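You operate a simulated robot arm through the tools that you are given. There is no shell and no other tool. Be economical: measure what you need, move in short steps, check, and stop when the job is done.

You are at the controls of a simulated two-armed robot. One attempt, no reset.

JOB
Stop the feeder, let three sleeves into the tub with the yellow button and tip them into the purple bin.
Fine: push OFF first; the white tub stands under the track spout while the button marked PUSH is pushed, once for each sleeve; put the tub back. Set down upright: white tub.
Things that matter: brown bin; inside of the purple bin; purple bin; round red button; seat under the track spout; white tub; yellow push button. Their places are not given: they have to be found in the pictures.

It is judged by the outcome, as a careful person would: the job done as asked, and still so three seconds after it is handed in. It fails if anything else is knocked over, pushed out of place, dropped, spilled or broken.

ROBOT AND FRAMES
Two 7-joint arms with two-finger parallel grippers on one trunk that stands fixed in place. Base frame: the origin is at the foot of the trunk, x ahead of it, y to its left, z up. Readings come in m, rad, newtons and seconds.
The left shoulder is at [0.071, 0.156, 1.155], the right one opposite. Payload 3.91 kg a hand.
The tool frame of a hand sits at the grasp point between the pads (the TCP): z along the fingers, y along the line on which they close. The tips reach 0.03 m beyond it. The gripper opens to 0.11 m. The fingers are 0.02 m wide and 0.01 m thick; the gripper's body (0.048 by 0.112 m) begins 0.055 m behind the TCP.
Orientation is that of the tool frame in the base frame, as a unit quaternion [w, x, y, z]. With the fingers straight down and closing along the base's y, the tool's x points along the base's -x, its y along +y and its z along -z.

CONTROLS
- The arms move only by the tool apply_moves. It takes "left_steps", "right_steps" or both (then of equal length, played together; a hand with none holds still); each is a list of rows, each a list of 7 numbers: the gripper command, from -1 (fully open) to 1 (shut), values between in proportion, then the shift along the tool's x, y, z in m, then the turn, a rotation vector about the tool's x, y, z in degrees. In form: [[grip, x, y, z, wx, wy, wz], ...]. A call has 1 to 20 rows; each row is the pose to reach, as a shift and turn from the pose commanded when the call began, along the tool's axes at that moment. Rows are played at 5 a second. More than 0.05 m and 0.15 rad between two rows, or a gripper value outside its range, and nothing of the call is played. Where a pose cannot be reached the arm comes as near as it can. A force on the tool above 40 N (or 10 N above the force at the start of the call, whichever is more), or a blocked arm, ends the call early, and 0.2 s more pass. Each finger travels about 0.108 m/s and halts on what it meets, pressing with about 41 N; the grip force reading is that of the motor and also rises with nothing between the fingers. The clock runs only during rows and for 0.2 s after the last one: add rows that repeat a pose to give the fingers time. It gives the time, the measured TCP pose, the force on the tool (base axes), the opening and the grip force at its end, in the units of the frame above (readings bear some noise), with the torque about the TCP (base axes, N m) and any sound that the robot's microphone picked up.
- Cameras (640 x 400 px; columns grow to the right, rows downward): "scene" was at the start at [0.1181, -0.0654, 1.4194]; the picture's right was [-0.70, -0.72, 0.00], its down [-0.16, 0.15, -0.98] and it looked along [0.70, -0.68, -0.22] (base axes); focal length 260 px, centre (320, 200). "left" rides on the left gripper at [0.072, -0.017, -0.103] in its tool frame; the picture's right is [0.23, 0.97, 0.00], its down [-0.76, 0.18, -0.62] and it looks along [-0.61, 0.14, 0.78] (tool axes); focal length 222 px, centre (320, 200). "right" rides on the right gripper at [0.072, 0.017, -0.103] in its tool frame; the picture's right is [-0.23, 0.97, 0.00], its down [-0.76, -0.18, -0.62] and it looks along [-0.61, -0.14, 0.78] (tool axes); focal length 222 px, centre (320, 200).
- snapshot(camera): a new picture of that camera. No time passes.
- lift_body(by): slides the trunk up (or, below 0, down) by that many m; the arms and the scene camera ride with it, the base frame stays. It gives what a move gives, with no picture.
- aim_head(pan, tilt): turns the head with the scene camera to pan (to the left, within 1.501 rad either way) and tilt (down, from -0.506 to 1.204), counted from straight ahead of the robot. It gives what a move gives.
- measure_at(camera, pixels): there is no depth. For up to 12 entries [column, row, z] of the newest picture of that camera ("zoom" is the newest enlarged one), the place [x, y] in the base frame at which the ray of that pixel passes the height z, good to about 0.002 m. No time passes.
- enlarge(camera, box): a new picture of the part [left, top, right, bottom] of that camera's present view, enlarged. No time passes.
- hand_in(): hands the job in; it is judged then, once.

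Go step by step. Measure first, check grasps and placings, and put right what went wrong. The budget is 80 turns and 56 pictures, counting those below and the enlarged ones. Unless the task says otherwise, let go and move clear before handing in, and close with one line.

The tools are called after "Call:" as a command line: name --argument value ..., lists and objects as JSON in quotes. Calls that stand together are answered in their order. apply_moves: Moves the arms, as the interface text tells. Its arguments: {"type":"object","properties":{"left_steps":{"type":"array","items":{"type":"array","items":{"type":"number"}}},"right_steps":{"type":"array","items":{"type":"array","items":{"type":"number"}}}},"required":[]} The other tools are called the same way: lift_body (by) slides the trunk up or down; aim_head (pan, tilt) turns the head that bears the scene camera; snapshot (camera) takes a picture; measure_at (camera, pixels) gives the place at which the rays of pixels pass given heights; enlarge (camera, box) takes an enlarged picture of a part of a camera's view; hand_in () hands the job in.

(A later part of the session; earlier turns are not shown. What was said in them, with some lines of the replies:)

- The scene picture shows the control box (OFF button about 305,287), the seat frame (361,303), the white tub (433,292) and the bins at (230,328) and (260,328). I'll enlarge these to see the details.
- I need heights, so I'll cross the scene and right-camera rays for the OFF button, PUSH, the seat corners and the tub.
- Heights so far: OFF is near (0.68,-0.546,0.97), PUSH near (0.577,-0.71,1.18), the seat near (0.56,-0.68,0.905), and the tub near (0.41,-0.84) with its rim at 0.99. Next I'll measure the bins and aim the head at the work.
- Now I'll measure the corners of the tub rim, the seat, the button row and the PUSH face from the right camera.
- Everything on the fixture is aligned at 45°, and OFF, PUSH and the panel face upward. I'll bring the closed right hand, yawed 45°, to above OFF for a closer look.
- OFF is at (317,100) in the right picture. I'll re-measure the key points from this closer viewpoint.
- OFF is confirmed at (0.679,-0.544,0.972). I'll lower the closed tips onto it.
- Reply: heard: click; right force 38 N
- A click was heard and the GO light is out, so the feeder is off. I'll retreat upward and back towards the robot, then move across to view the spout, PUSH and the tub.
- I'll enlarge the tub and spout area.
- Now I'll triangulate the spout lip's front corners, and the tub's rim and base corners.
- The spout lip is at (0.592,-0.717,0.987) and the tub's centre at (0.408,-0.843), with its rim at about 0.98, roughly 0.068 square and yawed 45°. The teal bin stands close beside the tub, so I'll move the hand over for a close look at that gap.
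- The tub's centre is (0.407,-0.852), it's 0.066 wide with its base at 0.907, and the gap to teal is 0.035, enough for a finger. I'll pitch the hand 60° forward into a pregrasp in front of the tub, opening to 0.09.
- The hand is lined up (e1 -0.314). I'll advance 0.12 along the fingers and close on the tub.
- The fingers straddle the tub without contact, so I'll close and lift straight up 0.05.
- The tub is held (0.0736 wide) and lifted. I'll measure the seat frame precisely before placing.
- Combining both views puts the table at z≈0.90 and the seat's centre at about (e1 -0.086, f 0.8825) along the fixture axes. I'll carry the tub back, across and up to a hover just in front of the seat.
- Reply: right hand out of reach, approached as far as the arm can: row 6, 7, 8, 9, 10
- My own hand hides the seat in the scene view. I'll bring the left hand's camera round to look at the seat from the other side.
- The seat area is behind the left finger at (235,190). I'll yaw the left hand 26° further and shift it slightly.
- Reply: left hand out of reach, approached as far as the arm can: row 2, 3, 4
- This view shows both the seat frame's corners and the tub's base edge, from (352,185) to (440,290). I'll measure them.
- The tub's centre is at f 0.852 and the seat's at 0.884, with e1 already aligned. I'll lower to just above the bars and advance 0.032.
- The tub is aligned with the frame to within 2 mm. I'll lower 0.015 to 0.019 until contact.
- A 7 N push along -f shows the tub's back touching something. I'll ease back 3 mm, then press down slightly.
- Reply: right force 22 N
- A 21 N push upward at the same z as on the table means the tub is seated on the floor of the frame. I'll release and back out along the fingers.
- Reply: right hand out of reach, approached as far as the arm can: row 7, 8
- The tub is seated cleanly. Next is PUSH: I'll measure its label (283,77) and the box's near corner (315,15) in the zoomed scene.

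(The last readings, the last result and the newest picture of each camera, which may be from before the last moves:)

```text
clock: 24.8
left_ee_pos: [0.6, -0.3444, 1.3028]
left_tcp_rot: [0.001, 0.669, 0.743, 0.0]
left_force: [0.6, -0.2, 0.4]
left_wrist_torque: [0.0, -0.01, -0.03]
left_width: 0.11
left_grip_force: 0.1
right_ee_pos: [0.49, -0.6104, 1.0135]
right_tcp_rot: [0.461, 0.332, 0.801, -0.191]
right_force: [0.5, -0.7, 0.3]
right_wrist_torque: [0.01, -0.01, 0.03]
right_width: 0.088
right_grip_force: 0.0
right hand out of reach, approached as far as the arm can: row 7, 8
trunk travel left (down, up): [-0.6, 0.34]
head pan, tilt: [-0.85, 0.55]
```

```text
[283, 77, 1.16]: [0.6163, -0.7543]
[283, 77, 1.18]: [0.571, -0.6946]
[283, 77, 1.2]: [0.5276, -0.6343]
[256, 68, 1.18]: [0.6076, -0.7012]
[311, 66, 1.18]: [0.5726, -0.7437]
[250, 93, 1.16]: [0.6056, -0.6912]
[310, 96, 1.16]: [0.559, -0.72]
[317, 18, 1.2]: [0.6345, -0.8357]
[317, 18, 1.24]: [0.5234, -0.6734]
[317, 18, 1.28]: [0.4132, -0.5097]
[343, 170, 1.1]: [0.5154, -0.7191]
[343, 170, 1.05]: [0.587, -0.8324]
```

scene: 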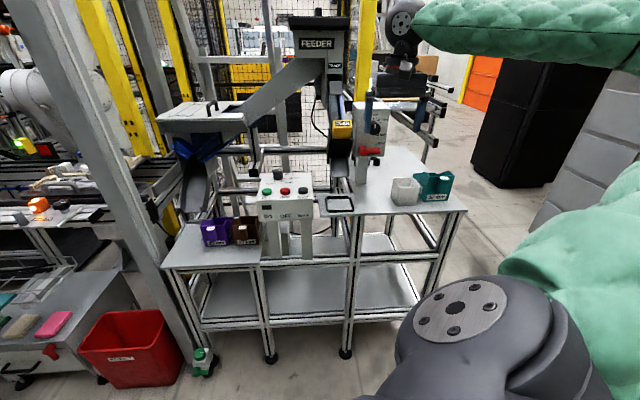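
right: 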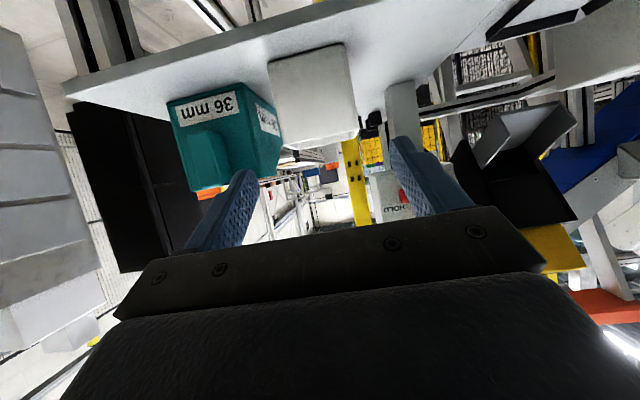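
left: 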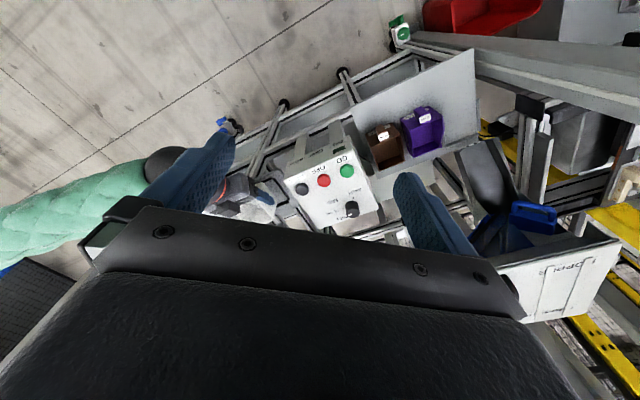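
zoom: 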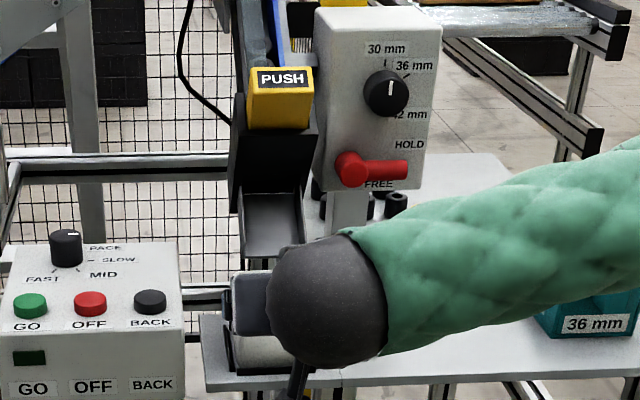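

PUSH's label centre is about (0.582,-0.708,1.175). I'll raise the hand, close it, ease the pitch to 35° and stop about 6 cm short of the button along the finger line.

Call:
apply_moves --right_steps '[[-0.6, -0.0408, 0, -0.0236, 0, 0, 0], [0, -0.0816, 0, -0.0471, 0, 0, 0], [1, -0.1224, 0, -0.0707, 0, 5, 0], [1, -0.1632, 0, -0.0942, 0, 10, 0], [1, -0.204, -0.002, -0.1178, 0, 15, 0], [1, -0.2245, -0.004, -0.0823, 0, 20, 0], [1, -0.245, -0.004, -0.0468, 0, 25, 0], [1, -0.245, -0.004, -0.0468, 0, 25, 0]]'

Call:
enlarge --camera "right" --box '[160, 50, 480, 250]'

Call:
enlarge --camera "scene" --box '[290, 80, 418, 160]'

```text
clock: 26.6
left_ee_pos: [0.6, -0.3442, 1.3042]
left_tcp_rot: [0.0, 0.67, 0.742, 0.001]
left_force: [-0.1, 0.2, -0.5]
left_wrist_torque: [-0.02, 0.0, 0.03]
left_width: 0.1098
left_grip_force: 0.0
right_ee_pos: [0.549, -0.6695, 1.2506]
right_tcp_rot: [0.278, 0.365, 0.881, -0.115]
right_force: [-0.5, 0.7, 0.1]
right_wrist_torque: [-0.01, -0.01, 0.01]
right_width: 0.0001
right_grip_force: 37.2
trunk travel left (down, up): [-0.6, 0.34]
head pan, tilt: [-0.85, 0.55]
```

```text
2.00 times, centred on (320, 150) of right
```

zoom: 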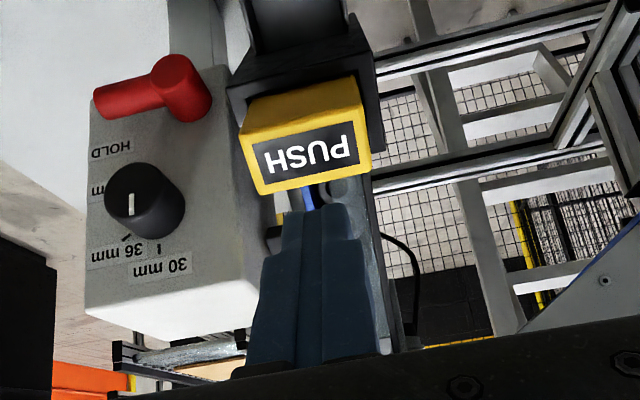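

```text
5.00 times, centred on (354, 120) of scene
```

zoom: 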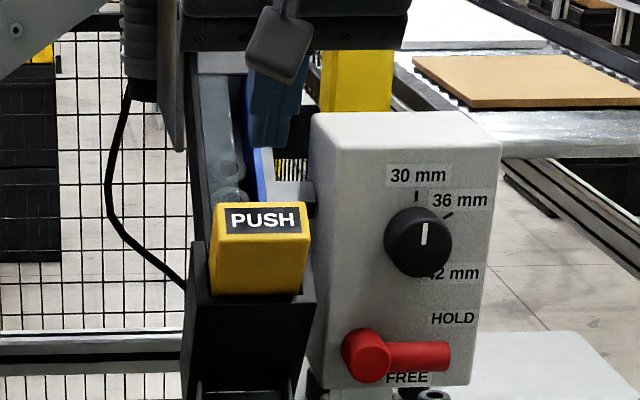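

The hand is short of and above PUSH. I'll measure the label directly from the right camera to get its height and aim point.

Call:
enlarge --camera "right" --box '[240, 70, 400, 170]'

Call:
measure_at --camera "zoom" --pixels '[[290, 210, 1.16], [290, 210, 1.175], [290, 210, 1.19]]'

```text
4.00 times, centred on (320, 120) of right
```

zoom: 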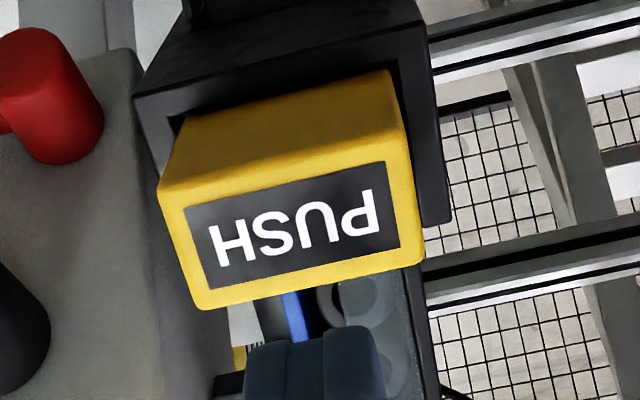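

```text
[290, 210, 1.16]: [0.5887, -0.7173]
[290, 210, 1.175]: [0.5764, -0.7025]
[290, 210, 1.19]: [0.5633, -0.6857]
```

The tip is about 0.06 from the label along the finger axis. I'll press along it until I hear a click.

Call:
apply_moves --right_steps '[[1, 0, -0.005, 0.025, 0, 0, 0], [1, 0, -0.005, 0.05, 0, 0, 0], [1, 0, -0.005, 0.058, 0, 0, 0], [1, 0, -0.005, 0.062, 0, 0, 0], [1, 0, -0.005, 0.066, 0, 0, 0], [1, 0, -0.005, 0.07, 0, 0, 0]]'

Call:
enlarge --camera "scene" --box '[290, 100, 418, 180]'

```text
clock: 28.0
left_ee_pos: [0.6004, -0.3435, 1.3041]
left_tcp_rot: [-0.001, 0.67, 0.742, 0.0]
left_force: [0.5, -0.9, 0.0]
left_wrist_torque: [0.0, -0.01, 0.01]
left_width: 0.1102
left_grip_force: 0.0
right_ee_pos: [0.575, -0.7043, 1.1933]
right_tcp_rot: [0.278, 0.365, 0.881, -0.115]
right_force: [-2.1, 3.5, -0.1]
right_wrist_torque: [0.11, 0.08, 0.03]
right_width: 0.0001
right_grip_force: 37.8
trunk travel left (down, up): [-0.6, 0.34]
head pan, tilt: [-0.85, 0.55]
```

```text
5.00 times, centred on (354, 140) of scene
```

zoom: 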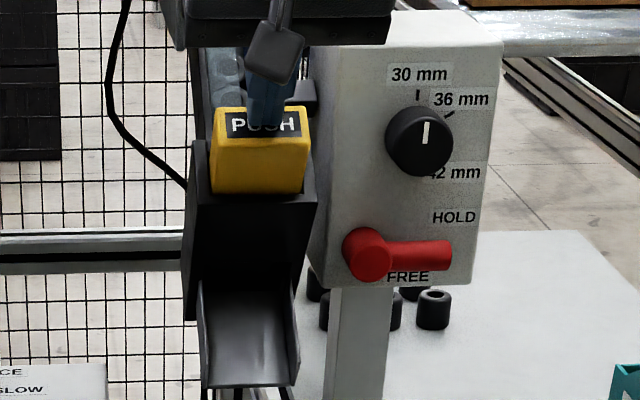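

There's only a light touch (4 N) and no click yet, so I'll press further.

Call:
apply_moves --right_steps '[[1, 0, 0, 0.003, 0, 0, 0], [1, 0, 0, 0.006, 0, 0, 0], [1, 0, 0, 0.009, 0, 0, 0], [1, 0, 0, 0.012, 0, 0, 0]]'

```text
clock: 29.0
left_ee_pos: [0.6004, -0.3449, 1.3037]
left_tcp_rot: [0.001, 0.67, 0.743, 0.0]
left_force: [0.1, -0.6, 0.3]
left_wrist_torque: [-0.01, -0.01, -0.01]
left_width: 0.1102
left_grip_force: 0.0
right_ee_pos: [0.5791, -0.7103, 1.1838]
right_tcp_rot: [0.278, 0.365, 0.881, -0.115]
right_force: [0.0, 1.2, 3.9]
right_wrist_torque: [0.0, -0.01, 0.01]
right_width: 0.0001
right_grip_force: 38.0
trunk travel left (down, up): [-0.6, 0.34]
head pan, tilt: [-0.85, 0.55]
```

Call:
apply_moves --right_steps '[[1, 0, 0, 0.003, 0, 0, 0], [1, 0, 0, 0.006, 0, 0, 0], [1, 0, 0, 0.009, 0, 0, 0], [1, 0, 0, 0.012, 0, 0, 0]]'

Call:
enlarge --camera "scene" --box '[306, 100, 402, 160]'

```text
clock: 30.0
left_ee_pos: [0.6007, -0.3443, 1.3036]
left_tcp_rot: [0.0, 0.67, 0.743, 0.0]
left_force: [0.2, 0.9, -1.0]
left_wrist_torque: [-0.01, -0.02, 0.05]
left_width: 0.1098
left_grip_force: 0.0
right_ee_pos: [0.5827, -0.7123, 1.1764]
right_tcp_rot: [0.278, 0.365, 0.881, -0.115]
right_force: [-0.7, 2.3, 3.1]
right_wrist_torque: [0.04, -0.01, 0.01]
right_width: 0.0003
right_grip_force: 38.1
trunk travel left (down, up): [-0.6, 0.34]
head pan, tilt: [-0.85, 0.55]
```

```text
6.67 times, centred on (354, 130) of scene
```

zoom: 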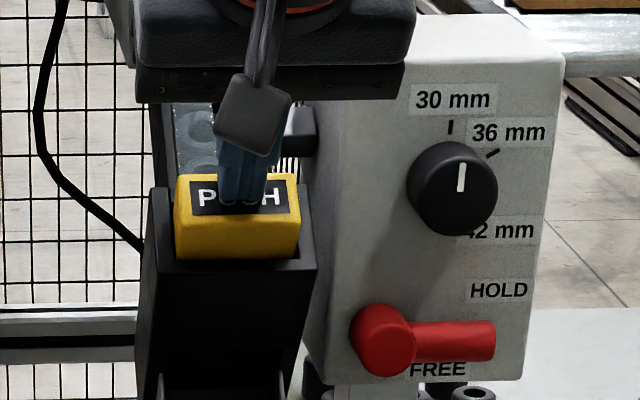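

The button is sinking under a light spring (about 4 N), so I'll keep pressing.

Call:
apply_moves --right_steps '[[1, 0, 0, 0.003, 0, 0, 0], [1, 0, 0, 0.006, 0, 0, 0], [1, 0, 0, 0.009, 0, 0, 0], [1, 0, 0, 0.012, 0, 0, 0], [1, 0, 0, 0.015, 0, 0, 0]]'

Call:
enlarge --camera "scene" --box '[306, 100, 402, 160]'

```text
clock: 31.2
left_ee_pos: [0.5993, -0.3439, 1.3035]
left_tcp_rot: [0.0, 0.669, 0.743, 0.0]
left_force: [0.1, 0.0, -0.5]
left_wrist_torque: [0.01, 0.02, 0.0]
left_width: 0.1098
left_grip_force: 0.1
right_ee_pos: [0.5905, -0.7188, 1.1646]
right_tcp_rot: [0.278, 0.365, 0.881, -0.115]
right_force: [-5.7, 2.2, 3.0]
right_wrist_torque: [0.05, 0.13, -0.04]
right_width: 0.0001
right_grip_force: 37.4
trunk travel left (down, up): [-0.6, 0.34]
head pan, tilt: [-0.85, 0.55]
heard: click
```

```text
6.67 times, centred on (354, 130) of scene
```

zoom: 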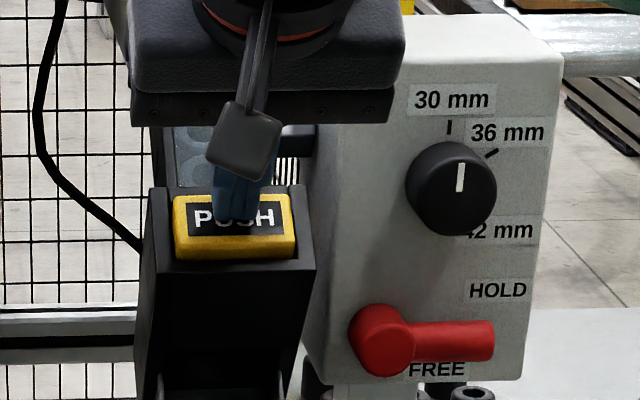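

Click. I'll retreat so the button springs back, then check the tub from the left camera.

Call:
apply_moves --right_steps '[[1, 0, 0, -0.02, 0, 0, 0], [1, 0, 0, -0.04, 0, 0, 0], [1, 0, 0, -0.06, 0, 0, 0], [1, 0, 0, -0.06, 0, 0, 0], [1, 0, 0, -0.06, 0, 0, 0], [1, 0, 0, -0.06, 0, 0, 0]]'

Call:
enlarge --camera "left" --box '[200, 150, 312, 220]'

```text
clock: 32.6
left_ee_pos: [0.6012, -0.3443, 1.3026]
left_tcp_rot: [0.0, 0.669, 0.743, 0.0]
left_force: [0.8, -0.4, -1.0]
left_wrist_torque: [0.0, -0.01, 0.01]
left_width: 0.1101
left_grip_force: 0.1
right_ee_pos: [0.568, -0.6948, 1.2124]
right_tcp_rot: [0.277, 0.364, 0.882, -0.114]
right_force: [-0.3, 0.2, 0.0]
right_wrist_torque: [-0.01, 0.01, 0.01]
right_width: 0.0
right_grip_force: 37.3
trunk travel left (down, up): [-0.6, 0.34]
head pan, tilt: [-0.85, 0.55]
```

```text
5.71 times, centred on (256, 185) of left
```

zoom: 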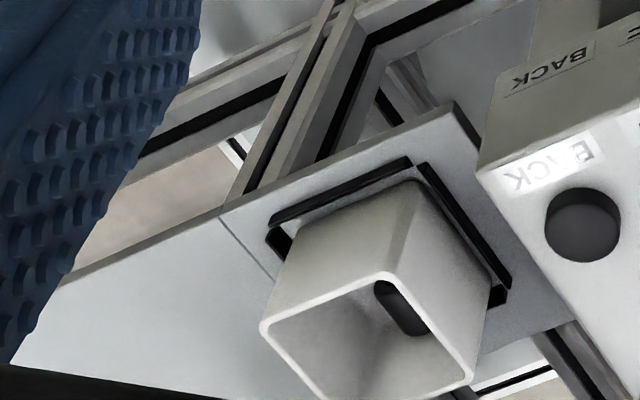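

One dark sleeve is in the tub at (400,300). I'll do the second press and release.

Call:
apply_moves --right_steps '[[1, 0, 0, 0.025, 0, 0, 0], [1, 0, 0, 0.04, 0, 0, 0], [1, 0, 0, 0.05, 0, 0, 0], [1, 0, 0, 0.055, 0, 0, 0], [1, 0, 0, 0.06, 0, 0, 0], [1, 0, 0, 0.06, 0, 0, 0], [1, 0, 0, 0.04, 0, 0, 0], [1, 0, 0, 0.02, 0, 0, 0], [1, 0, 0, 0, 0, 0, 0], [1, 0, 0, 0, 0, 0, 0], [1, 0, 0, 0, 0, 0, 0], [1, 0, 0, 0, 0, 0, 0]]'

Call:
enlarge --camera "left" --box '[200, 150, 312, 220]'

```text
clock: 35.2
left_ee_pos: [0.6011, -0.3446, 1.3032]
left_tcp_rot: [-0.001, 0.67, 0.742, 0.0]
left_force: [0.5, -0.2, 0.1]
left_wrist_torque: [0.02, 0.03, -0.05]
left_width: 0.1099
left_grip_force: 0.0
right_ee_pos: [0.5679, -0.6945, 1.2119]
right_tcp_rot: [0.278, 0.365, 0.881, -0.115]
right_force: [0.6, 0.2, -0.8]
right_wrist_torque: [0.05, -0.02, 0.0]
right_width: 0.0
right_grip_force: 37.7
trunk travel left (down, up): [-0.6, 0.34]
head pan, tilt: [-0.85, 0.55]
heard: click
```

```text
5.71 times, centred on (256, 185) of left
```

zoom: 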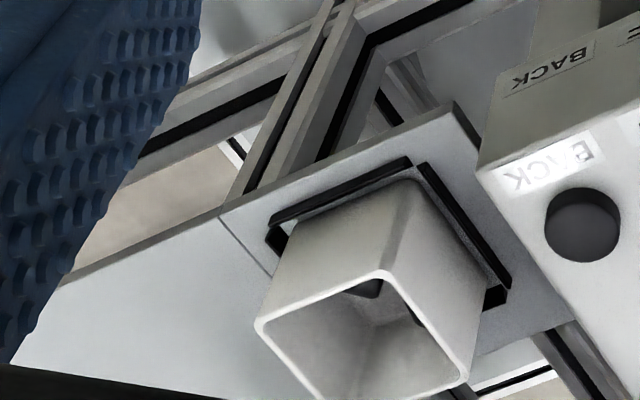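

Another click, and dark pieces are visible at (365,288) and (415,315), so two are in. Now the third press.

Call:
apply_moves --right_steps '[[1, 0, 0, 0.025, 0, 0, 0], [1, 0, 0, 0.04, 0, 0, 0], [1, 0, 0, 0.05, 0, 0, 0], [1, 0, 0, 0.055, 0, 0, 0], [1, 0, 0, 0.06, 0, 0, 0], [1, 0, 0, 0.06, 0, 0, 0], [1, 0, 0, 0.04, 0, 0, 0], [1, 0, 0, 0.02, 0, 0, 0], [1, 0, 0, 0, 0, 0, 0], [1, 0, 0, -0.04, 0, 0, 0], [1, 0, 0, -0.06, 0, 0, 0], [1, 0, 0, -0.06, 0, 0, 0]]'

Call:
enlarge --camera "left" --box '[224, 170, 304, 220]'

```text
clock: 37.8
left_ee_pos: [0.6006, -0.3444, 1.303]
left_tcp_rot: [0.001, 0.669, 0.743, 0.0]
left_force: [-0.2, 0.4, -0.4]
left_wrist_torque: [0.0, 0.0, 0.02]
left_width: 0.11
left_grip_force: 0.1
right_ee_pos: [0.5421, -0.6724, 1.2598]
right_tcp_rot: [0.278, 0.365, 0.881, -0.115]
right_force: [-0.3, 0.7, 0.1]
right_wrist_torque: [0.0, 0.02, 0.01]
right_width: 0.0
right_grip_force: 37.4
trunk travel left (down, up): [-0.6, 0.34]
head pan, tilt: [-0.85, 0.55]
heard: click
```

```text
8.00 times, centred on (264, 195) of left
```

zoom: 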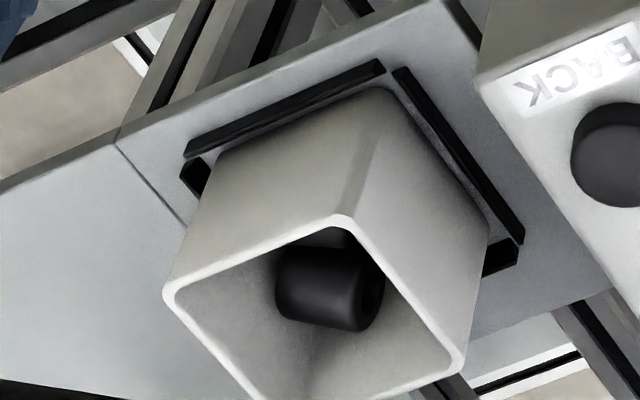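

Three sleeves were fed with three clicks. Now I'll back away, re-pitch to 60° and return to the pregrasp in front of the tub with the fingers open.

Call:
apply_moves --right_steps '[[1, 0.033, 0, -0.023, 0, 0, 0], [1, 0.0663, 0, -0.0465, 0, 0, 0], [0, 0.0898, 0.002, -0.013, 0, -5, 0], [-0.6, 0.1133, 0.004, 0.0206, 0, -10, 0], [-0.6, 0.1369, 0.007, 0.0542, 0, -15, 0], [-0.6, 0.1604, 0.007, 0.0878, 0, -20, 0], [-0.6, 0.184, 0.007, 0.1214, 0, -25, 0], [-0.6, 0.2075, 0.007, 0.155, 0, -25, 0], [-0.6, 0.2075, 0.007, 0.155, 0, -25, 0]]'

```text
clock: 39.8
left_ee_pos: [0.6004, -0.3429, 1.3038]
left_tcp_rot: [0.0, 0.669, 0.743, 0.001]
left_force: [0.1, 0.0, 0.9]
left_wrist_torque: [0.01, -0.01, 0.0]
left_width: 0.11
left_grip_force: 0.0
right_ee_pos: [0.4889, -0.61, 1.0162]
right_tcp_rot: [0.462, 0.332, 0.8, -0.191]
right_force: [0.2, 0.6, -0.5]
right_wrist_torque: [0.03, 0.02, -0.02]
right_width: 0.0881
right_grip_force: 0.0
trunk travel left (down, up): [-0.6, 0.34]
head pan, tilt: [-0.85, 0.55]
```

Call:
apply_moves --right_steps '[[-0.6, 0.0098, 0.0005, 0.02, 0, 0, 0], [-0.6, 0.0098, 0.0005, 0.05, 0, 0, 0], [-0.6, 0.0098, 0.0005, 0.08, 0, 0, 0], [-0.6, 0.0098, 0.0005, 0.11, 0, 0, 0], [-0.6, 0.0098, 0.0005, 0.11, 0, 0, 0], [0.2, 0.0098, 0.0005, 0.11, 0, 0, 0], [1, 0.0098, 0.0005, 0.11, 0, 0, 0], [1, 0.0098, 0.0005, 0.11, 0, 0, 0]]'

Call:
enlarge --camera "left" --box '[200, 150, 312, 220]'

```text
clock: 41.6
left_ee_pos: [0.6002, -0.3444, 1.3038]
left_tcp_rot: [0.0, 0.67, 0.742, 0.0]
left_force: [0.6, 0.4, -0.1]
left_wrist_torque: [0.01, -0.02, 0.02]
left_width: 0.1103
left_grip_force: 0.0
right_ee_pos: [0.5554, -0.6718, 0.9546]
right_tcp_rot: [0.463, 0.331, 0.8, -0.191]
right_force: [-1.5, -1.3, 0.2]
right_wrist_torque: [0.01, 0.07, 0.03]
right_width: 0.0734
right_grip_force: 41.0
trunk travel left (down, up): [-0.6, 0.34]
head pan, tilt: [-0.85, 0.55]
```

```text
5.71 times, centred on (256, 185) of left
```

zoom: 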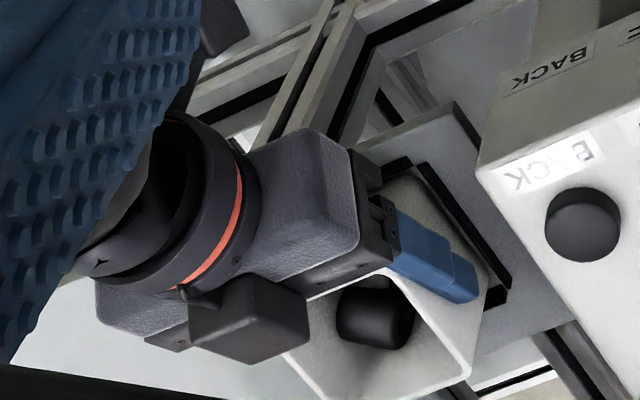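

The tub is gripped at 0.0734. Before moving on I'll measure the purple bin precisely from the left and scene cameras.

Call:
enlarge --camera "left" --box '[356, 95, 468, 165]'

Call:
enlarge --camera "scene" --box '[190, 205, 286, 265]'

```text
5.71 times, centred on (412, 130) of left
```

zoom: 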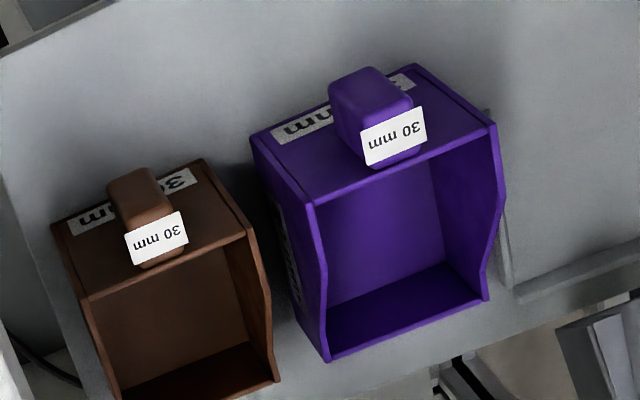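

```text
6.67 times, centred on (238, 235) of scene
```

zoom: 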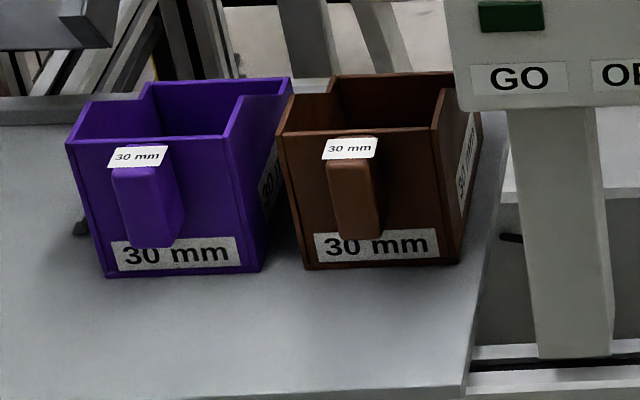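

Call:
measure_at --camera "zoom" --pixels '[[225, 138, 0.8], [225, 138, 0.84], [68, 142, 0.8], [68, 142, 0.84], [292, 78, 0.8], [292, 78, 0.84], [105, 276, 0.76], [105, 276, 0.72], [258, 271, 0.76], [258, 271, 0.72]]'

Call:
measure_at --camera "left" --pixels '[[411.1, 130.5, 0.8], [411.1, 130.5, 0.84], [442.6, 116.9, 0.8], [442.6, 116.9, 0.84], [413.2, 158, 0.8], [413.2, 158, 0.84], [440.9, 147.2, 0.8], [440.9, 147.2, 0.84], [400.3, 119.5, 0.76], [400.3, 119.5, 0.72], [429, 106.5, 0.76], [429, 106.5, 0.72]]'

```text
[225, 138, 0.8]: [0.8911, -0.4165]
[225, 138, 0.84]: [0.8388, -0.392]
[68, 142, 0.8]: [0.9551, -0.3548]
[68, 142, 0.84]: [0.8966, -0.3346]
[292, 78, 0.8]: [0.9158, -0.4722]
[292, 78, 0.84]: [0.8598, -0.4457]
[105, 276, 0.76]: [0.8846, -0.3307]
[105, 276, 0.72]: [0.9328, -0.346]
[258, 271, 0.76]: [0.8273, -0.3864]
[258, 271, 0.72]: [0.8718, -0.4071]
```

```text
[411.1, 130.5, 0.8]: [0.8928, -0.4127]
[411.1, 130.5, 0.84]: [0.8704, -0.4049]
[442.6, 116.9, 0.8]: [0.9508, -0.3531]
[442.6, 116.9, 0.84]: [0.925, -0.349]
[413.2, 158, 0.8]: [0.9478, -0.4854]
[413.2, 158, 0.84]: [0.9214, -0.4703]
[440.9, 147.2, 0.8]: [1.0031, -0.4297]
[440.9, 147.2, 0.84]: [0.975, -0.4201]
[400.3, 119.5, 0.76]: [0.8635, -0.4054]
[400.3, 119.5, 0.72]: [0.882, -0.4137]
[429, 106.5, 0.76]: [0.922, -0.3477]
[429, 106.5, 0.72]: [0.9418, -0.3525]
```

The purple bin has its front rim at z 0.80 (f 0.924) and spans e1 0.338–0.424 and f up to about 1.04. I'll retract the left arm, then lift and pull the tub clear of the spout.

Call:
apply_moves --left_steps '[[-1, 0.03, 0.0097, -0.0125, 0, 0, -7.9], [-1, 0.06, 0.0193, -0.025, 0, 0, -15.8], [-1, 0.09, 0.029, -0.0375, 0, 0, -23.7], [-1, 0.12, 0.0387, -0.05, 0, 0, -31.6], [-1, 0.15, 0.0483, -0.0625, 0, 0, -39.5], [-1, 0.18, 0.058, -0.075, 0, 0, -47.4], [-1, 0.21, 0.0677, -0.0875, 0, 0, -55.3], [-1, 0.24, 0.0773, -0.1, 0, 0, -63.2], [-1, 0.27, 0.087, -0.1125, 0, 0, -71.1], [-1, 0.3, 0.0967, -0.125, 0, 0, -79], [-1, 0.33, 0.106, -0.1375, 0, 0, -86.9], [-1, 0.363, 0.116, -0.15, 0, 0, -94.8]]'

Call:
apply_moves --right_steps '[[1, -0.0087, 0, -0.005, 0, 0, 0], [1, -0.017, 0, -0.01, 0, 0, 0], [1, -0.0251, 0, -0.0174, 0, 0, 0], [1, -0.03, 0, -0.045, 0, 0, 0], [1, -0.05, 0, -0.075, 0, 0, 0], [1, -0.08, 0, -0.11, 0, 0, 0], [1, -0.11, 0, -0.14, 0, 0, 0], [1, -0.1303, 0, -0.1655, 0, 0, 0], [1, -0.1303, 0, -0.1655, 0, 0, 0]]'

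Call:
snapshot --camera "scene"

```text
clock: 44.2
left_ee_pos: [0.6766, 0.0306, 1.4522]
left_tcp_rot: [0.0, -0.094, 0.996, -0.002]
left_force: [0.4, 0.2, 0.2]
left_wrist_torque: [-0.06, -0.03, -0.02]
left_width: 0.11
left_grip_force: 0.0
right_ee_pos: [0.5533, -0.6711, 0.9547]
right_tcp_rot: [0.463, 0.331, 0.8, -0.192]
right_force: [0.9, -1.0, 0.4]
right_wrist_torque: [0.0, -0.03, -0.04]
right_width: 0.0733
right_grip_force: 41.0
trunk travel left (down, up): [-0.6, 0.34]
head pan, tilt: [-0.85, 0.55]
```

```text
clock: 46.2
left_ee_pos: [0.677, 0.0279, 1.4521]
left_tcp_rot: [0.001, -0.093, 0.996, -0.001]
left_force: [-0.1, -0.8, -0.2]
left_wrist_torque: [-0.01, 0.01, 0.03]
left_width: 0.1102
left_grip_force: 0.0
right_ee_pos: [0.4978, -0.6165, 1.1481]
right_tcp_rot: [0.461, 0.332, 0.801, -0.191]
right_force: [1.0, 0.6, -1.8]
right_wrist_torque: [0.01, 0.02, -0.01]
right_width: 0.0733
right_grip_force: 41.3
trunk travel left (down, up): [-0.6, 0.34]
head pan, tilt: [-0.85, 0.55]
```

```text
9 pictures are left
```

scene: 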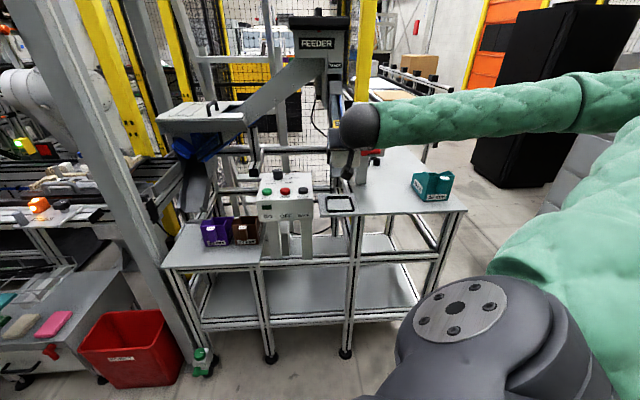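

The sleeves travelled safely and the tub is clear. I'll traverse along +e1 in front of the panel to in line with the bin.

Call:
apply_moves --right_steps '[[1, 0, 0.02, 0, 0, 0, 0], [1, 0, 0.06, 0, 0, 0, 0], [1, 0, 0.105, 0, 0, 0, 0], [1, 0, 0.15, 0, 0, 0, 0], [1, 0, 0.195, 0, 0, 0, 0], [1, 0, 0.24, 0, 0, 0, 0], [1, 0, 0.285, 0, 0, 0, 0], [1, 0, 0.33, 0, 0, 0, 0], [1, 0, 0.375, 0, 0, 0, 0], [1, 0, 0.41, 0, 0, 0, 0], [1, 0, 0.435, 0, 0, 0, 0], [1, 0, 0.435, 0, 0, 0, 0]]'

```text
clock: 48.8
left_ee_pos: [0.6777, 0.0295, 1.4521]
left_tcp_rot: [0.0, -0.094, 0.996, 0.0]
left_force: [0.8, 0.3, -0.1]
left_wrist_torque: [0.0, -0.02, 0.0]
left_width: 0.1099
left_grip_force: 0.1
right_ee_pos: [0.8077, -0.307, 1.1488]
right_tcp_rot: [0.463, 0.331, 0.8, -0.191]
right_force: [0.1, -0.3, -1.3]
right_wrist_torque: [0.0, 0.02, 0.01]
right_width: 0.0736
right_grip_force: 41.3
trunk travel left (down, up): [-0.6, 0.34]
head pan, tilt: [-0.85, 0.55]
```

In line with the bin (e1 0.354, f 0.788). Next I'll advance over the bin, descend to about z 0.94 and level the fingers by 25°.

Call:
apply_moves --right_steps '[[1, 0.0123, 0, 0.0312, 0, -3, 0], [1, 0.0246, 0, 0.0624, 0, -6, 0], [1, 0.0369, 0, 0.0936, 0, -9, 0], [1, 0.0492, 0, 0.1248, 0, -12, 0], [1, 0.0615, 0, 0.156, 0, -15, 0], [1, 0.0738, 0, 0.1872, 0, -19, 0], [1, 0.0861, 0, 0.2184, 0, -22, 0], [1, 0.0984, 0, 0.2496, 0, -25, 0], [1, 0.0984, 0, 0.2496, 0, -25, 0]]'

Call:
enlarge --camera "scene" --box '[140, 140, 300, 260]'

```text
clock: 50.8
left_ee_pos: [0.6758, 0.0308, 1.4523]
left_tcp_rot: [0.001, -0.094, 0.996, 0.0]
left_force: [-2.1, 0.1, -0.4]
left_wrist_torque: [-0.01, -0.01, 0.04]
left_width: 0.1101
left_grip_force: 0.0
right_ee_pos: [0.9277, -0.4282, 0.9386]
right_tcp_rot: [0.625, 0.281, 0.682, -0.258]
right_force: [0.4, -0.9, -2.1]
right_wrist_torque: [0.04, 0.03, 0.0]
right_width: 0.0734
right_grip_force: 41.2
trunk travel left (down, up): [-0.6, 0.34]
head pan, tilt: [-0.85, 0.55]
```

```text
3.33 times, centred on (220, 200) of scene
```

zoom: 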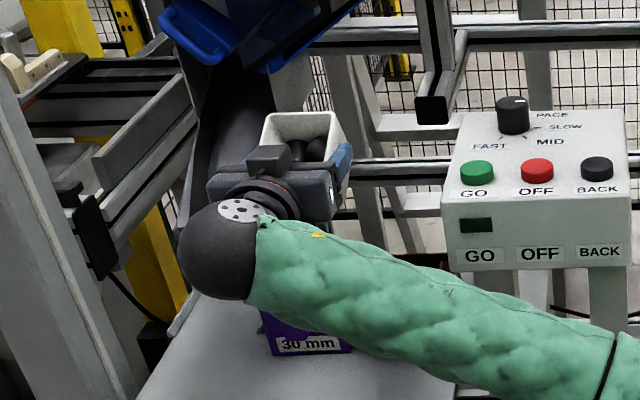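

The hand is over the purple bin with the sleeves inside. I'll lower 3.5 cm and begin rolling about the finger axis (mouth toward +e1), first to 45° to check reach.

Call:
apply_moves --right_steps '[[1, 0.012, 0, 0.001, 0, 0, -7.5], [1, 0.024, 0, 0.002, 0, 0, -15], [1, 0.035, 0, 0.003, 0, 0, -22.5], [1, 0.035, 0, 0.003, 0, 0, -30], [1, 0.035, 0, 0.003, 0, 0, -37.5], [1, 0.035, 0, 0.003, 0, 0, -45]]'

```text
clock: 52.2
left_ee_pos: [0.6769, 0.0298, 1.4522]
left_tcp_rot: [0.0, -0.093, 0.996, 0.0]
left_force: [0.1, 0.5, 0.1]
left_wrist_torque: [-0.01, -0.01, 0.0]
left_width: 0.1099
left_grip_force: 0.0
right_ee_pos: [0.9231, -0.4269, 0.903]
right_tcp_rot: [0.476, 0.0, 0.737, -0.48]
right_force: [-0.4, -0.4, -0.6]
right_wrist_torque: [0.0, 0.03, 0.04]
right_width: 0.0736
right_grip_force: 40.7
trunk travel left (down, up): [-0.6, 0.34]
head pan, tilt: [-0.85, 0.55]
```

Roll is feasible (no reach complaint). I'll continue to about 130°, adjusting sideways so that the mouth stays over the bin, then hold.

Call:
apply_moves --right_steps '[[1, 0.003, -0.003, 0.007, 0, 0, -6], [1, 0.006, -0.006, 0.013, 0, 0, -13], [1, 0.0078, -0.0078, 0.015, 0, 0, -20], [1, 0.0078, -0.0078, 0.015, 0, 0, -27], [1, 0.0078, -0.0078, 0.015, 0, 0, -34], [1, 0.0078, -0.0078, 0.015, 0, 0, -40], [1, 0.0078, -0.0078, 0.015, 0, 0, -46], [1, 0.004, -0.004, 0.015, 0, 0, -52], [1, 0, 0, 0.015, 0, 0, -58], [1, -0.004, 0.004, 0.015, 0, 0, -65], [1, -0.007, 0.007, 0.015, 0, 0, -72], [1, -0.0099, 0.0099, 0.015, 0, 0, -79], [1, -0.0099, 0.0099, 0.015, 0, 0, -86], [1, -0.0099, 0.0099, 0.015, 0, 0, -86], [1, -0.0099, 0.0099, 0.015, 0, 0, -86]]'

Call:
enlarge --camera "scene" --box '[140, 150, 300, 270]'

```text
clock: 55.4
left_ee_pos: [0.6768, 0.0305, 1.4521]
left_tcp_rot: [0.0, -0.093, 0.996, 0.0]
left_force: [1.2, -0.2, -1.2]
left_wrist_torque: [-0.01, -0.01, 0.02]
left_width: 0.1098
left_grip_force: 0.0
right_ee_pos: [0.9449, -0.4278, 0.9016]
right_tcp_rot: [-0.023, 0.503, -0.539, 0.675]
right_force: [0.7, 0.3, -0.9]
right_wrist_torque: [0.03, 0.02, 0.01]
right_width: 0.0735
right_grip_force: 41.2
trunk travel left (down, up): [-0.6, 0.34]
head pan, tilt: [-0.85, 0.55]
```

```text
3.33 times, centred on (220, 210) of scene
```

zoom: 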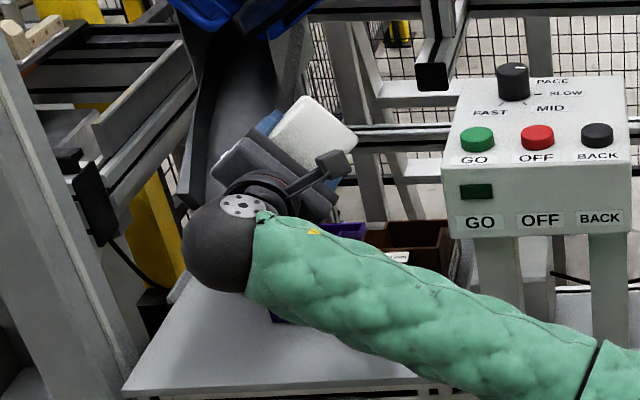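

The tub is tipped about 130°. I'll roll 20° further and back to make sure it's empty, then return upright while rising.

Call:
apply_moves --right_steps '[[1, 0, 0, 0, 0, 0, -8], [1, 0, 0, 0, 0, 0, -16], [1, 0, 0, 0, 0, 0, -20], [1, 0, 0, 0, 0, 0, -20], [1, 0, 0, 0, 0, 0, -14], [1, 0, 0, 0, 0, 0, -20], [1, 0, 0, 0, 0, 0, -20], [1, 0, 0, 0, 0, 0, -12], [1, 0, 0, 0, 0, 0, -4], [1, 0, 0, 0, 0, 0, 4], [1, 0, 0, 0, 0, 0, 12], [1, 0, 0, 0, 0, 0, 20], [1, 0, 0, 0, 0, 0, 28], [1, 0, 0, 0, 0, 0, 36], [1, 0, 0, 0, 0, 0, 44], [1, 0, 0, 0, 0, 0, 52], [1, 0, 0, 0, 0, 0, 60], [1, 0, 0, 0, 0, 0, 68]]'

```text
clock: 59.2
left_ee_pos: [0.6789, 0.0308, 1.4517]
left_tcp_rot: [-0.001, -0.093, 0.996, 0.0]
left_force: [0.1, -0.2, -0.7]
left_wrist_torque: [-0.01, -0.02, -0.02]
left_width: 0.1101
left_grip_force: 0.1
right_ee_pos: [0.9453, -0.4287, 0.9006]
right_tcp_rot: [0.397, -0.114, 0.728, -0.547]
right_force: [-1.1, -0.1, 0.1]
right_wrist_torque: [0.02, 0.01, 0.0]
right_width: 0.0732
right_grip_force: 41.2
trunk travel left (down, up): [-0.6, 0.34]
head pan, tilt: [-0.85, 0.55]
```

Call:
apply_moves --right_steps '[[1, 0, 0, 0, 0, 0, 8], [1, 0, 0, 0, 0, 0, 16], [1, 0, 0, 0, 0, 0, 24], [1, 0, 0, 0, 0, 0, 32], [1, 0, 0, 0, 0, 0, 40], [1, 0, 0, 0, 0, 0, 48], [1, 0, 0, 0, 0, 0, 56], [1, 0, 0, 0, 0, 0, 63], [1, 0, 0, 0, 0, 0, 63]]'

```text
clock: 61.2
left_ee_pos: [0.6771, 0.0297, 1.4528]
left_tcp_rot: [-0.001, -0.094, 0.996, 0.0]
left_force: [-0.8, 0.1, -0.3]
left_wrist_torque: [0.02, 0.01, 0.0]
left_width: 0.11
left_grip_force: 0.1
right_ee_pos: [0.9452, -0.4285, 0.9011]
right_tcp_rot: [0.624, 0.283, 0.681, -0.258]
right_force: [-0.7, 0.4, -1.9]
right_wrist_torque: [0.02, 0.06, -0.01]
right_width: 0.0733
right_grip_force: 41.3
trunk travel left (down, up): [-0.6, 0.34]
head pan, tilt: [-0.85, 0.55]
```

The tub is upright again. I'll retreat up and back to the transit pose, then look into the tub and the bin.

Call:
apply_moves --right_steps '[[1, -0.03, 0, -0.0026, 0, 0, 0], [1, -0.06, 0, -0.005, 0, 0, 0], [1, -0.0845, 0, -0.033, 0, 3.5, 0], [1, -0.109, 0, -0.061, 0, 7, 0], [1, -0.1334, 0, -0.089, 0, 10.5, 0], [1, -0.158, 0, -0.1175, 0, 14, 0], [1, -0.182, 0, -0.1455, 0, 18, 0], [1, -0.2068, 0, -0.1735, 0, 22, 0], [1, -0.2313, 0, -0.2019, 0, 25, 0], [1, -0.2313, 0, -0.2019, 0, 25, 0]]'

Call:
enlarge --camera "scene" --box '[140, 120, 332, 270]'

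```text
clock: 63.6
left_ee_pos: [0.6779, 0.03, 1.4522]
left_tcp_rot: [0.0, -0.093, 0.996, -0.001]
left_force: [-0.7, 0.1, -0.8]
left_wrist_torque: [-0.05, 0.01, -0.01]
left_width: 0.11
left_grip_force: 0.0
right_ee_pos: [0.8122, -0.3409, 1.1593]
right_tcp_rot: [0.467, 0.341, 0.784, -0.225]
right_force: [-0.6, -0.3, -1.4]
right_wrist_torque: [0.0, -0.03, -0.05]
right_width: 0.0733
right_grip_force: 40.8
trunk travel left (down, up): [-0.6, 0.34]
head pan, tilt: [-0.85, 0.55]
stopped in row 10 (right hand): the arm was blocked; the commanded pose is now the measured one
```

```text
2.67 times, centred on (236, 195) of scene
```

zoom: 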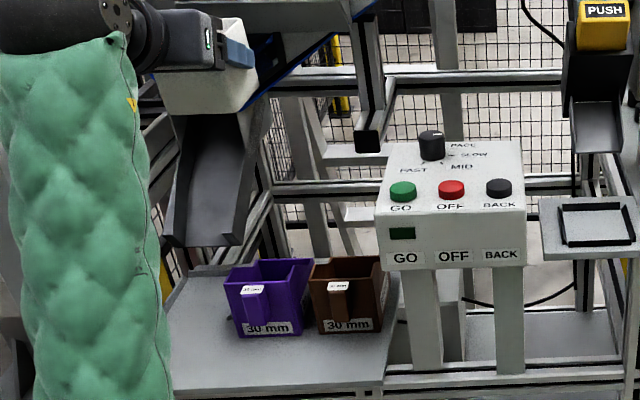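

The arm was blocked near the end, with small forces and the hand about 4° off, probably by its own limits. I'll nudge along -e1 while correcting the orientation, and recheck.

Call:
apply_moves --right_steps '[[1, 0, -0.015, 0, -1, 0.6, 0], [1, 0, -0.035, 0, -2, 1.2, 0], [1, 0, -0.055, 0, -3, 1.8, 0], [1, 0, -0.075, 0, -3.8, 2.2, 0], [1, 0, -0.075, 0, -3.8, 2.2, 0]]'

Call:
snapshot --camera "scene"

```text
clock: 64.8
left_ee_pos: [0.6776, 0.0305, 1.4513]
left_tcp_rot: [0.0, -0.093, 0.996, 0.0]
left_force: [-0.9, -0.2, -0.1]
left_wrist_torque: [-0.04, 0.01, 0.0]
left_width: 0.1101
left_grip_force: 0.1
right_ee_pos: [0.755, -0.3961, 1.163]
right_tcp_rot: [0.463, 0.33, 0.799, -0.196]
right_force: [0.8, -0.5, -0.3]
right_wrist_torque: [0.02, 0.03, -0.01]
right_width: 0.0734
right_grip_force: 41.4
trunk travel left (down, up): [-0.6, 0.34]
head pan, tilt: [-0.85, 0.55]
```

```text
5 pictures are left
```

scene: 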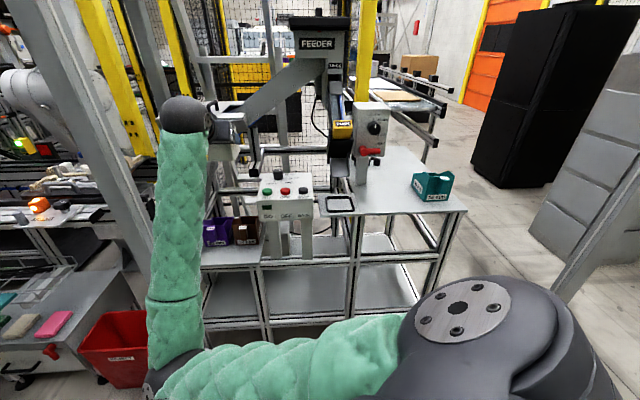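

The orientation is restored and the arm is free. I'll use the left camera to check the purple bin (expected near (157,90)).

Call:
enlarge --camera "left" --box '[93, 40, 221, 120]'

```text
5.00 times, centred on (157, 80) of left
```

zoom: 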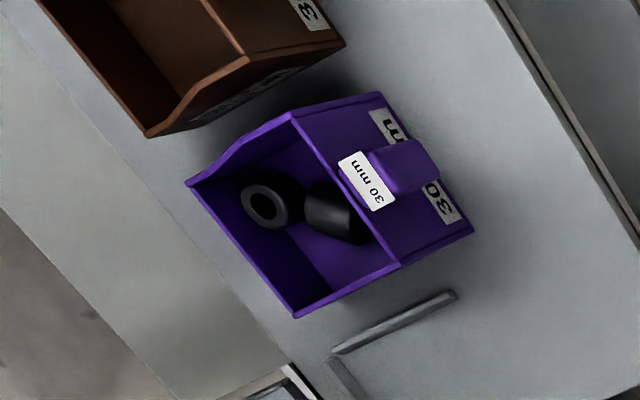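

Two sleeves are visible in the purple bin; the third may be hidden behind the front wall. I'll tilt the tub's mouth toward the scene camera to make sure that it's empty.

Call:
apply_moves --right_steps '[[1, 0, 0, 0, 0, -8, 0], [1, 0, 0, 0, 0, -16, 0], [1, 0, 0, 0, 0, -24, 0], [1, 0, 0, 0, 0, -32, 0], [1, 0, 0, 0, 0, -40, 0], [1, 0, 0, 0, 0, -45, 0], [1, 0, 0, 0, 0, -45, 0]]'

Call:
enlarge --camera "scene" --box '[170, 70, 298, 150]'

```text
clock: 66.4
left_ee_pos: [0.6788, 0.0288, 1.4512]
left_tcp_rot: [0.0, -0.093, 0.996, -0.001]
left_force: [0.1, 0.9, 0.9]
left_wrist_torque: [0.02, 0.0, -0.01]
left_width: 0.1102
left_grip_force: 0.0
right_ee_pos: [0.7549, -0.401, 1.1808]
right_tcp_rot: [0.74, 0.231, 0.549, -0.311]
right_force: [0.1, 0.3, -1.1]
right_wrist_torque: [-0.01, -0.02, 0.0]
right_width: 0.0736
right_grip_force: 41.2
trunk travel left (down, up): [-0.6, 0.34]
head pan, tilt: [-0.85, 0.55]
```

```text
5.00 times, centred on (234, 110) of scene
```

zoom: 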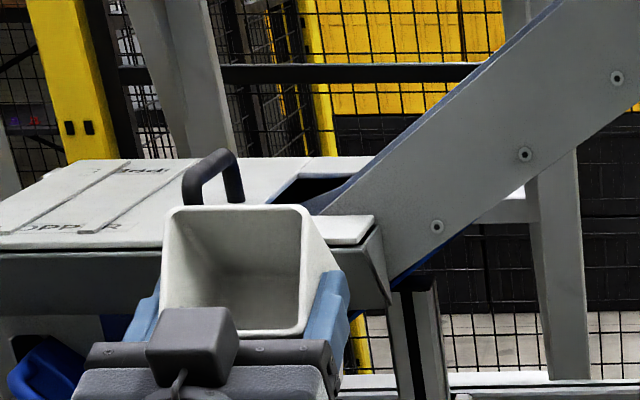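

The tub interior is empty. I'll set it upright and carry it back along -e1.

Call:
apply_moves --right_steps '[[1, 0, -0.02, 0, 0, 8, 0], [1, 0, -0.055, 0, 0, 16, 0], [1, 0, -0.095, 0, 0, 24, 0], [1, 0, -0.135, 0, 0, 32, 0], [1, 0, -0.175, 0, 0, 40, 0], [1, 0, -0.215, 0, 0, 45, 0], [1, 0, -0.25, 0, 0, 45, 0], [1, 0, -0.25, 0, 0, 45, 0]]'

```text
clock: 68.2
left_ee_pos: [0.6777, 0.0304, 1.4512]
left_tcp_rot: [0.0, -0.094, 0.996, 0.0]
left_force: [-1.1, -1.1, -0.4]
left_wrist_torque: [-0.04, -0.02, 0.0]
left_width: 0.1101
left_grip_force: 0.0
right_ee_pos: [0.5798, -0.5654, 1.1634]
right_tcp_rot: [0.462, 0.328, 0.802, -0.19]
right_force: [-0.1, 0.4, -0.3]
right_wrist_torque: [0.02, 0.01, -0.01]
right_width: 0.0734
right_grip_force: 40.7
trunk travel left (down, up): [-0.6, 0.34]
head pan, tilt: [-0.85, 0.55]
```

Orientation and position are good (f 0.810, e1 0.010). I'll draw back slightly and continue the traverse to the tub's home line.

Call:
apply_moves --right_steps '[[1, 0.009, -0.02, -0.015, 0, 0, 0], [1, 0.0175, -0.05, -0.0303, 0, 0, 0], [1, 0.0175, -0.09, -0.0303, 0, 0, 0], [1, 0.0175, -0.13, -0.0303, 0, 0, 0], [1, 0.0175, -0.17, -0.0303, 0, 0, 0], [1, 0.0175, -0.21, -0.0303, 0, 0, 0], [1, 0.0175, -0.25, -0.0303, 0, 0, 0], [1, 0.0175, -0.29, -0.0303, 0, 0, 0], [1, 0.0175, -0.322, -0.0303, 0, 0, 0], [1, 0.0175, -0.322, -0.0303, 0, 0, 0]]'

```text
clock: 70.4
left_ee_pos: [0.6764, 0.0305, 1.4516]
left_tcp_rot: [-0.001, -0.093, 0.996, 0.0]
left_force: [1.3, -0.1, 0.2]
left_wrist_torque: [-0.04, 0.03, 0.02]
left_width: 0.1099
left_grip_force: 0.0
right_ee_pos: [0.3298, -0.771, 1.1578]
right_tcp_rot: [0.462, 0.328, 0.802, -0.19]
right_force: [-1.2, -0.2, -0.4]
right_wrist_torque: [0.02, -0.03, -0.05]
right_width: 0.0734
right_grip_force: 41.0
trunk travel left (down, up): [-0.6, 0.34]
head pan, tilt: [-0.85, 0.55]
```

At the home line (f 0.778, e1 -0.312). I'll move forward 0.102 and down to about 2 cm above the table.

Call:
apply_moves --right_steps '[[1, -0.017, 0, 0.03, 0, 0, 0], [1, -0.034, 0, 0.06, 0, 0, 0], [1, -0.051, 0, 0.0883, 0, 0, 0], [1, -0.0193, 0, 0.1066, 0, 0, 0], [1, 0.0124, 0, 0.1249, 0, 0, 0], [1, 0.0441, 0, 0.1432, 0, 0, 0], [1, 0.0758, 0, 0.1615, 0, 0, 0], [1, 0.1075, 0, 0.1798, 0, 0, 0], [1, 0.1075, 0, 0.1798, 0, 0, 0]]'

Call:
enlarge --camera "scene" --box '[330, 120, 490, 220]'

```text
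clock: 72.4
left_ee_pos: [0.6775, 0.0292, 1.4519]
left_tcp_rot: [-0.001, -0.094, 0.996, 0.0]
left_force: [1.1, 0.3, -0.2]
left_wrist_torque: [-0.01, 0.0, -0.01]
left_width: 0.1101
left_grip_force: 0.0
right_ee_pos: [0.4048, -0.8432, 0.9796]
right_tcp_rot: [0.463, 0.328, 0.801, -0.191]
right_force: [0.4, 0.1, -0.1]
right_wrist_torque: [0.02, 0.01, 0.03]
right_width: 0.0733
right_grip_force: 41.1
trunk travel left (down, up): [-0.6, 0.34]
head pan, tilt: [-0.85, 0.55]
```

```text
4.00 times, centred on (410, 170) of scene
```

zoom: 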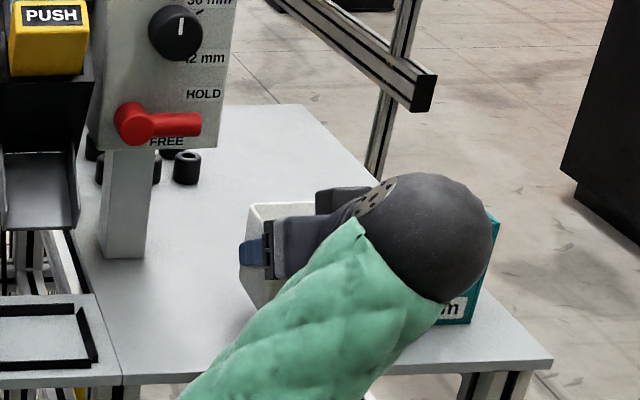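

The tub hovers at its home spot. I'll lower the last 2.7 cm slowly.

Call:
apply_moves --right_steps '[[1, 0.0087, -0.001, 0.005, 0, 0, 0], [1, 0.0156, -0.002, 0.009, 0, 0, 0], [1, 0.0199, -0.002, 0.0115, 0, 0, 0], [1, 0.0225, -0.002, 0.013, 0, 0, 0], [1, 0.0242, -0.002, 0.014, 0, 0, 0]]'

```text
clock: 73.6
left_ee_pos: [0.6776, 0.0305, 1.4529]
left_tcp_rot: [0.0, -0.093, 0.996, 0.0]
left_force: [-0.4, 0.1, -0.3]
left_wrist_torque: [0.0, 0.0, 0.0]
left_width: 0.1099
left_grip_force: 0.1
right_ee_pos: [0.4009, -0.8451, 0.9515]
right_tcp_rot: [0.463, 0.328, 0.801, -0.191]
right_force: [0.9, -3.5, 10.1]
right_wrist_torque: [0.37, -0.25, -0.13]
right_width: 0.0731
right_grip_force: 41.5
trunk travel left (down, up): [-0.6, 0.34]
head pan, tilt: [-0.85, 0.55]
```

Contact at 10 N and z 0.9515, the same as the original. I'll release and back out along the fingers, then rise.

Call:
apply_moves --right_steps '[[1, -0.0008, 0, -0.0005, 0, 0, 0], [0.2, -0.0008, 0, -0.0005, 0, 0, 0], [-0.6, -0.0008, 0, -0.0005, 0, 0, 0], [-0.6, -0.0008, 0, -0.0005, 0, 0, 0], [-0.6, -0.0008, 0, -0.03, 0, 0, 0], [-0.6, -0.0008, 0, -0.065, 0, 0, 0], [-0.6, -0.0008, 0, -0.105, 0, 0, 0], [-0.6, -0.035, 0, -0.125, 0, 0, 0], [-0.6, -0.075, 0, -0.145, 0, 0, 0], [-0.6, -0.11, 0, -0.165, 0, 0, 0], [-0.6, -0.11, 0, -0.165, 0, 0, 0]]'

Call:
snapshot --camera "scene"

```text
clock: 76.0
left_ee_pos: [0.6771, 0.0299, 1.4524]
left_tcp_rot: [0.0, -0.093, 0.996, 0.0]
left_force: [0.1, 1.0, -0.4]
left_wrist_torque: [0.03, -0.03, 0.01]
left_width: 0.11
left_grip_force: 0.1
right_ee_pos: [0.3388, -0.7844, 1.1278]
right_tcp_rot: [0.462, 0.328, 0.802, -0.19]
right_force: [-0.6, -0.4, 0.0]
right_wrist_torque: [0.01, 0.01, 0.0]
right_width: 0.088
right_grip_force: 0.0
trunk travel left (down, up): [-0.6, 0.34]
head pan, tilt: [-0.85, 0.55]
```

```text
1 pictures are left
```

scene: 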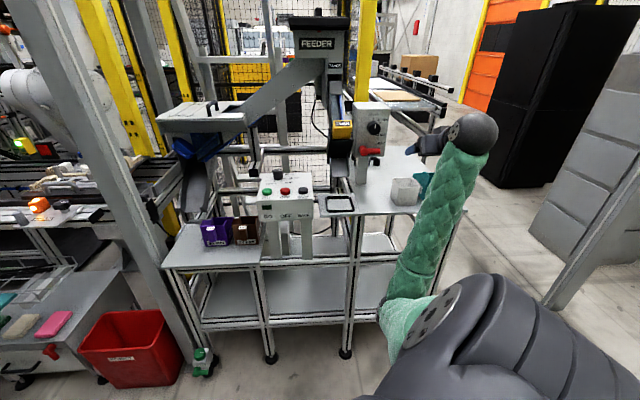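

The tub stands upright at its original place (405,192). I'll use the last picture from the left camera, moved over the bin, to confirm that all three sleeves are in it.

Call:
apply_moves --left_steps '[[-1, -0.0097, -0.038, 0.0078, 0, 0, 6.2], [-1, -0.0194, -0.076, 0.0156, 0, 0, 12.4], [-1, -0.0291, -0.114, 0.0233, 0, 0, 18.6], [-1, -0.0388, -0.152, 0.031, 0, 0, 24.8], [-1, -0.0485, -0.19, 0.039, 0, 0, 31], [-1, -0.0582, -0.228, 0.0467, 0, 0, 37.2], [-1, -0.0679, -0.266, 0.0544, 0, 0, 43.4], [-1, -0.0776, -0.304, 0.0622, 0, 0, 49.5], [-1, -0.0873, -0.342, 0.07, 0, 0, 55.7], [-1, -0.0873, -0.342, 0.07, 0, 0, 55.7]]'

```text
clock: 78.2
left_ee_pos: [0.8258, -0.2884, 1.3815]
left_tcp_rot: [0.0, 0.384, 0.923, -0.001]
left_force: [0.1, 0.8, 0.0]
left_wrist_torque: [-0.01, 0.03, 0.02]
left_width: 0.1104
left_grip_force: 0.0
right_ee_pos: [0.3392, -0.7822, 1.1281]
right_tcp_rot: [0.462, 0.328, 0.801, -0.191]
right_force: [-0.6, 0.4, 0.1]
right_wrist_torque: [0.01, 0.0, 0.0]
right_width: 0.0881
right_grip_force: 0.2
trunk travel left (down, up): [-0.6, 0.34]
head pan, tilt: [-0.85, 0.55]
```

The left hand reached the planned viewpoint. The bin should be near (307,124), so I'll take the last picture there.

Call:
enlarge --camera "left" --box '[219, 62, 395, 172]'

```text
3.64 times, centred on (307, 117) of left
```

zoom: 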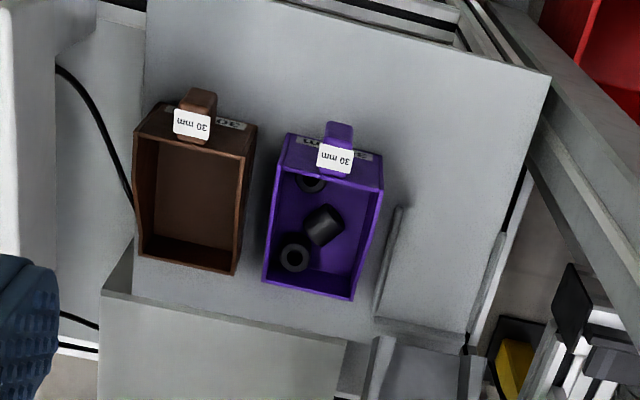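

All three sleeves are in the purple bin, at (311,183), (323,225) and (295,257), and the brown bin is empty. The tub is back, both hands are clear and the feeder is off, so I'm handing in.

Call:
hand_in

```text
The job is handed in.
```

The job is done and handed in: the feeder is off, three sleeves are in the purple bin, and the white tub stands upright back in its place.
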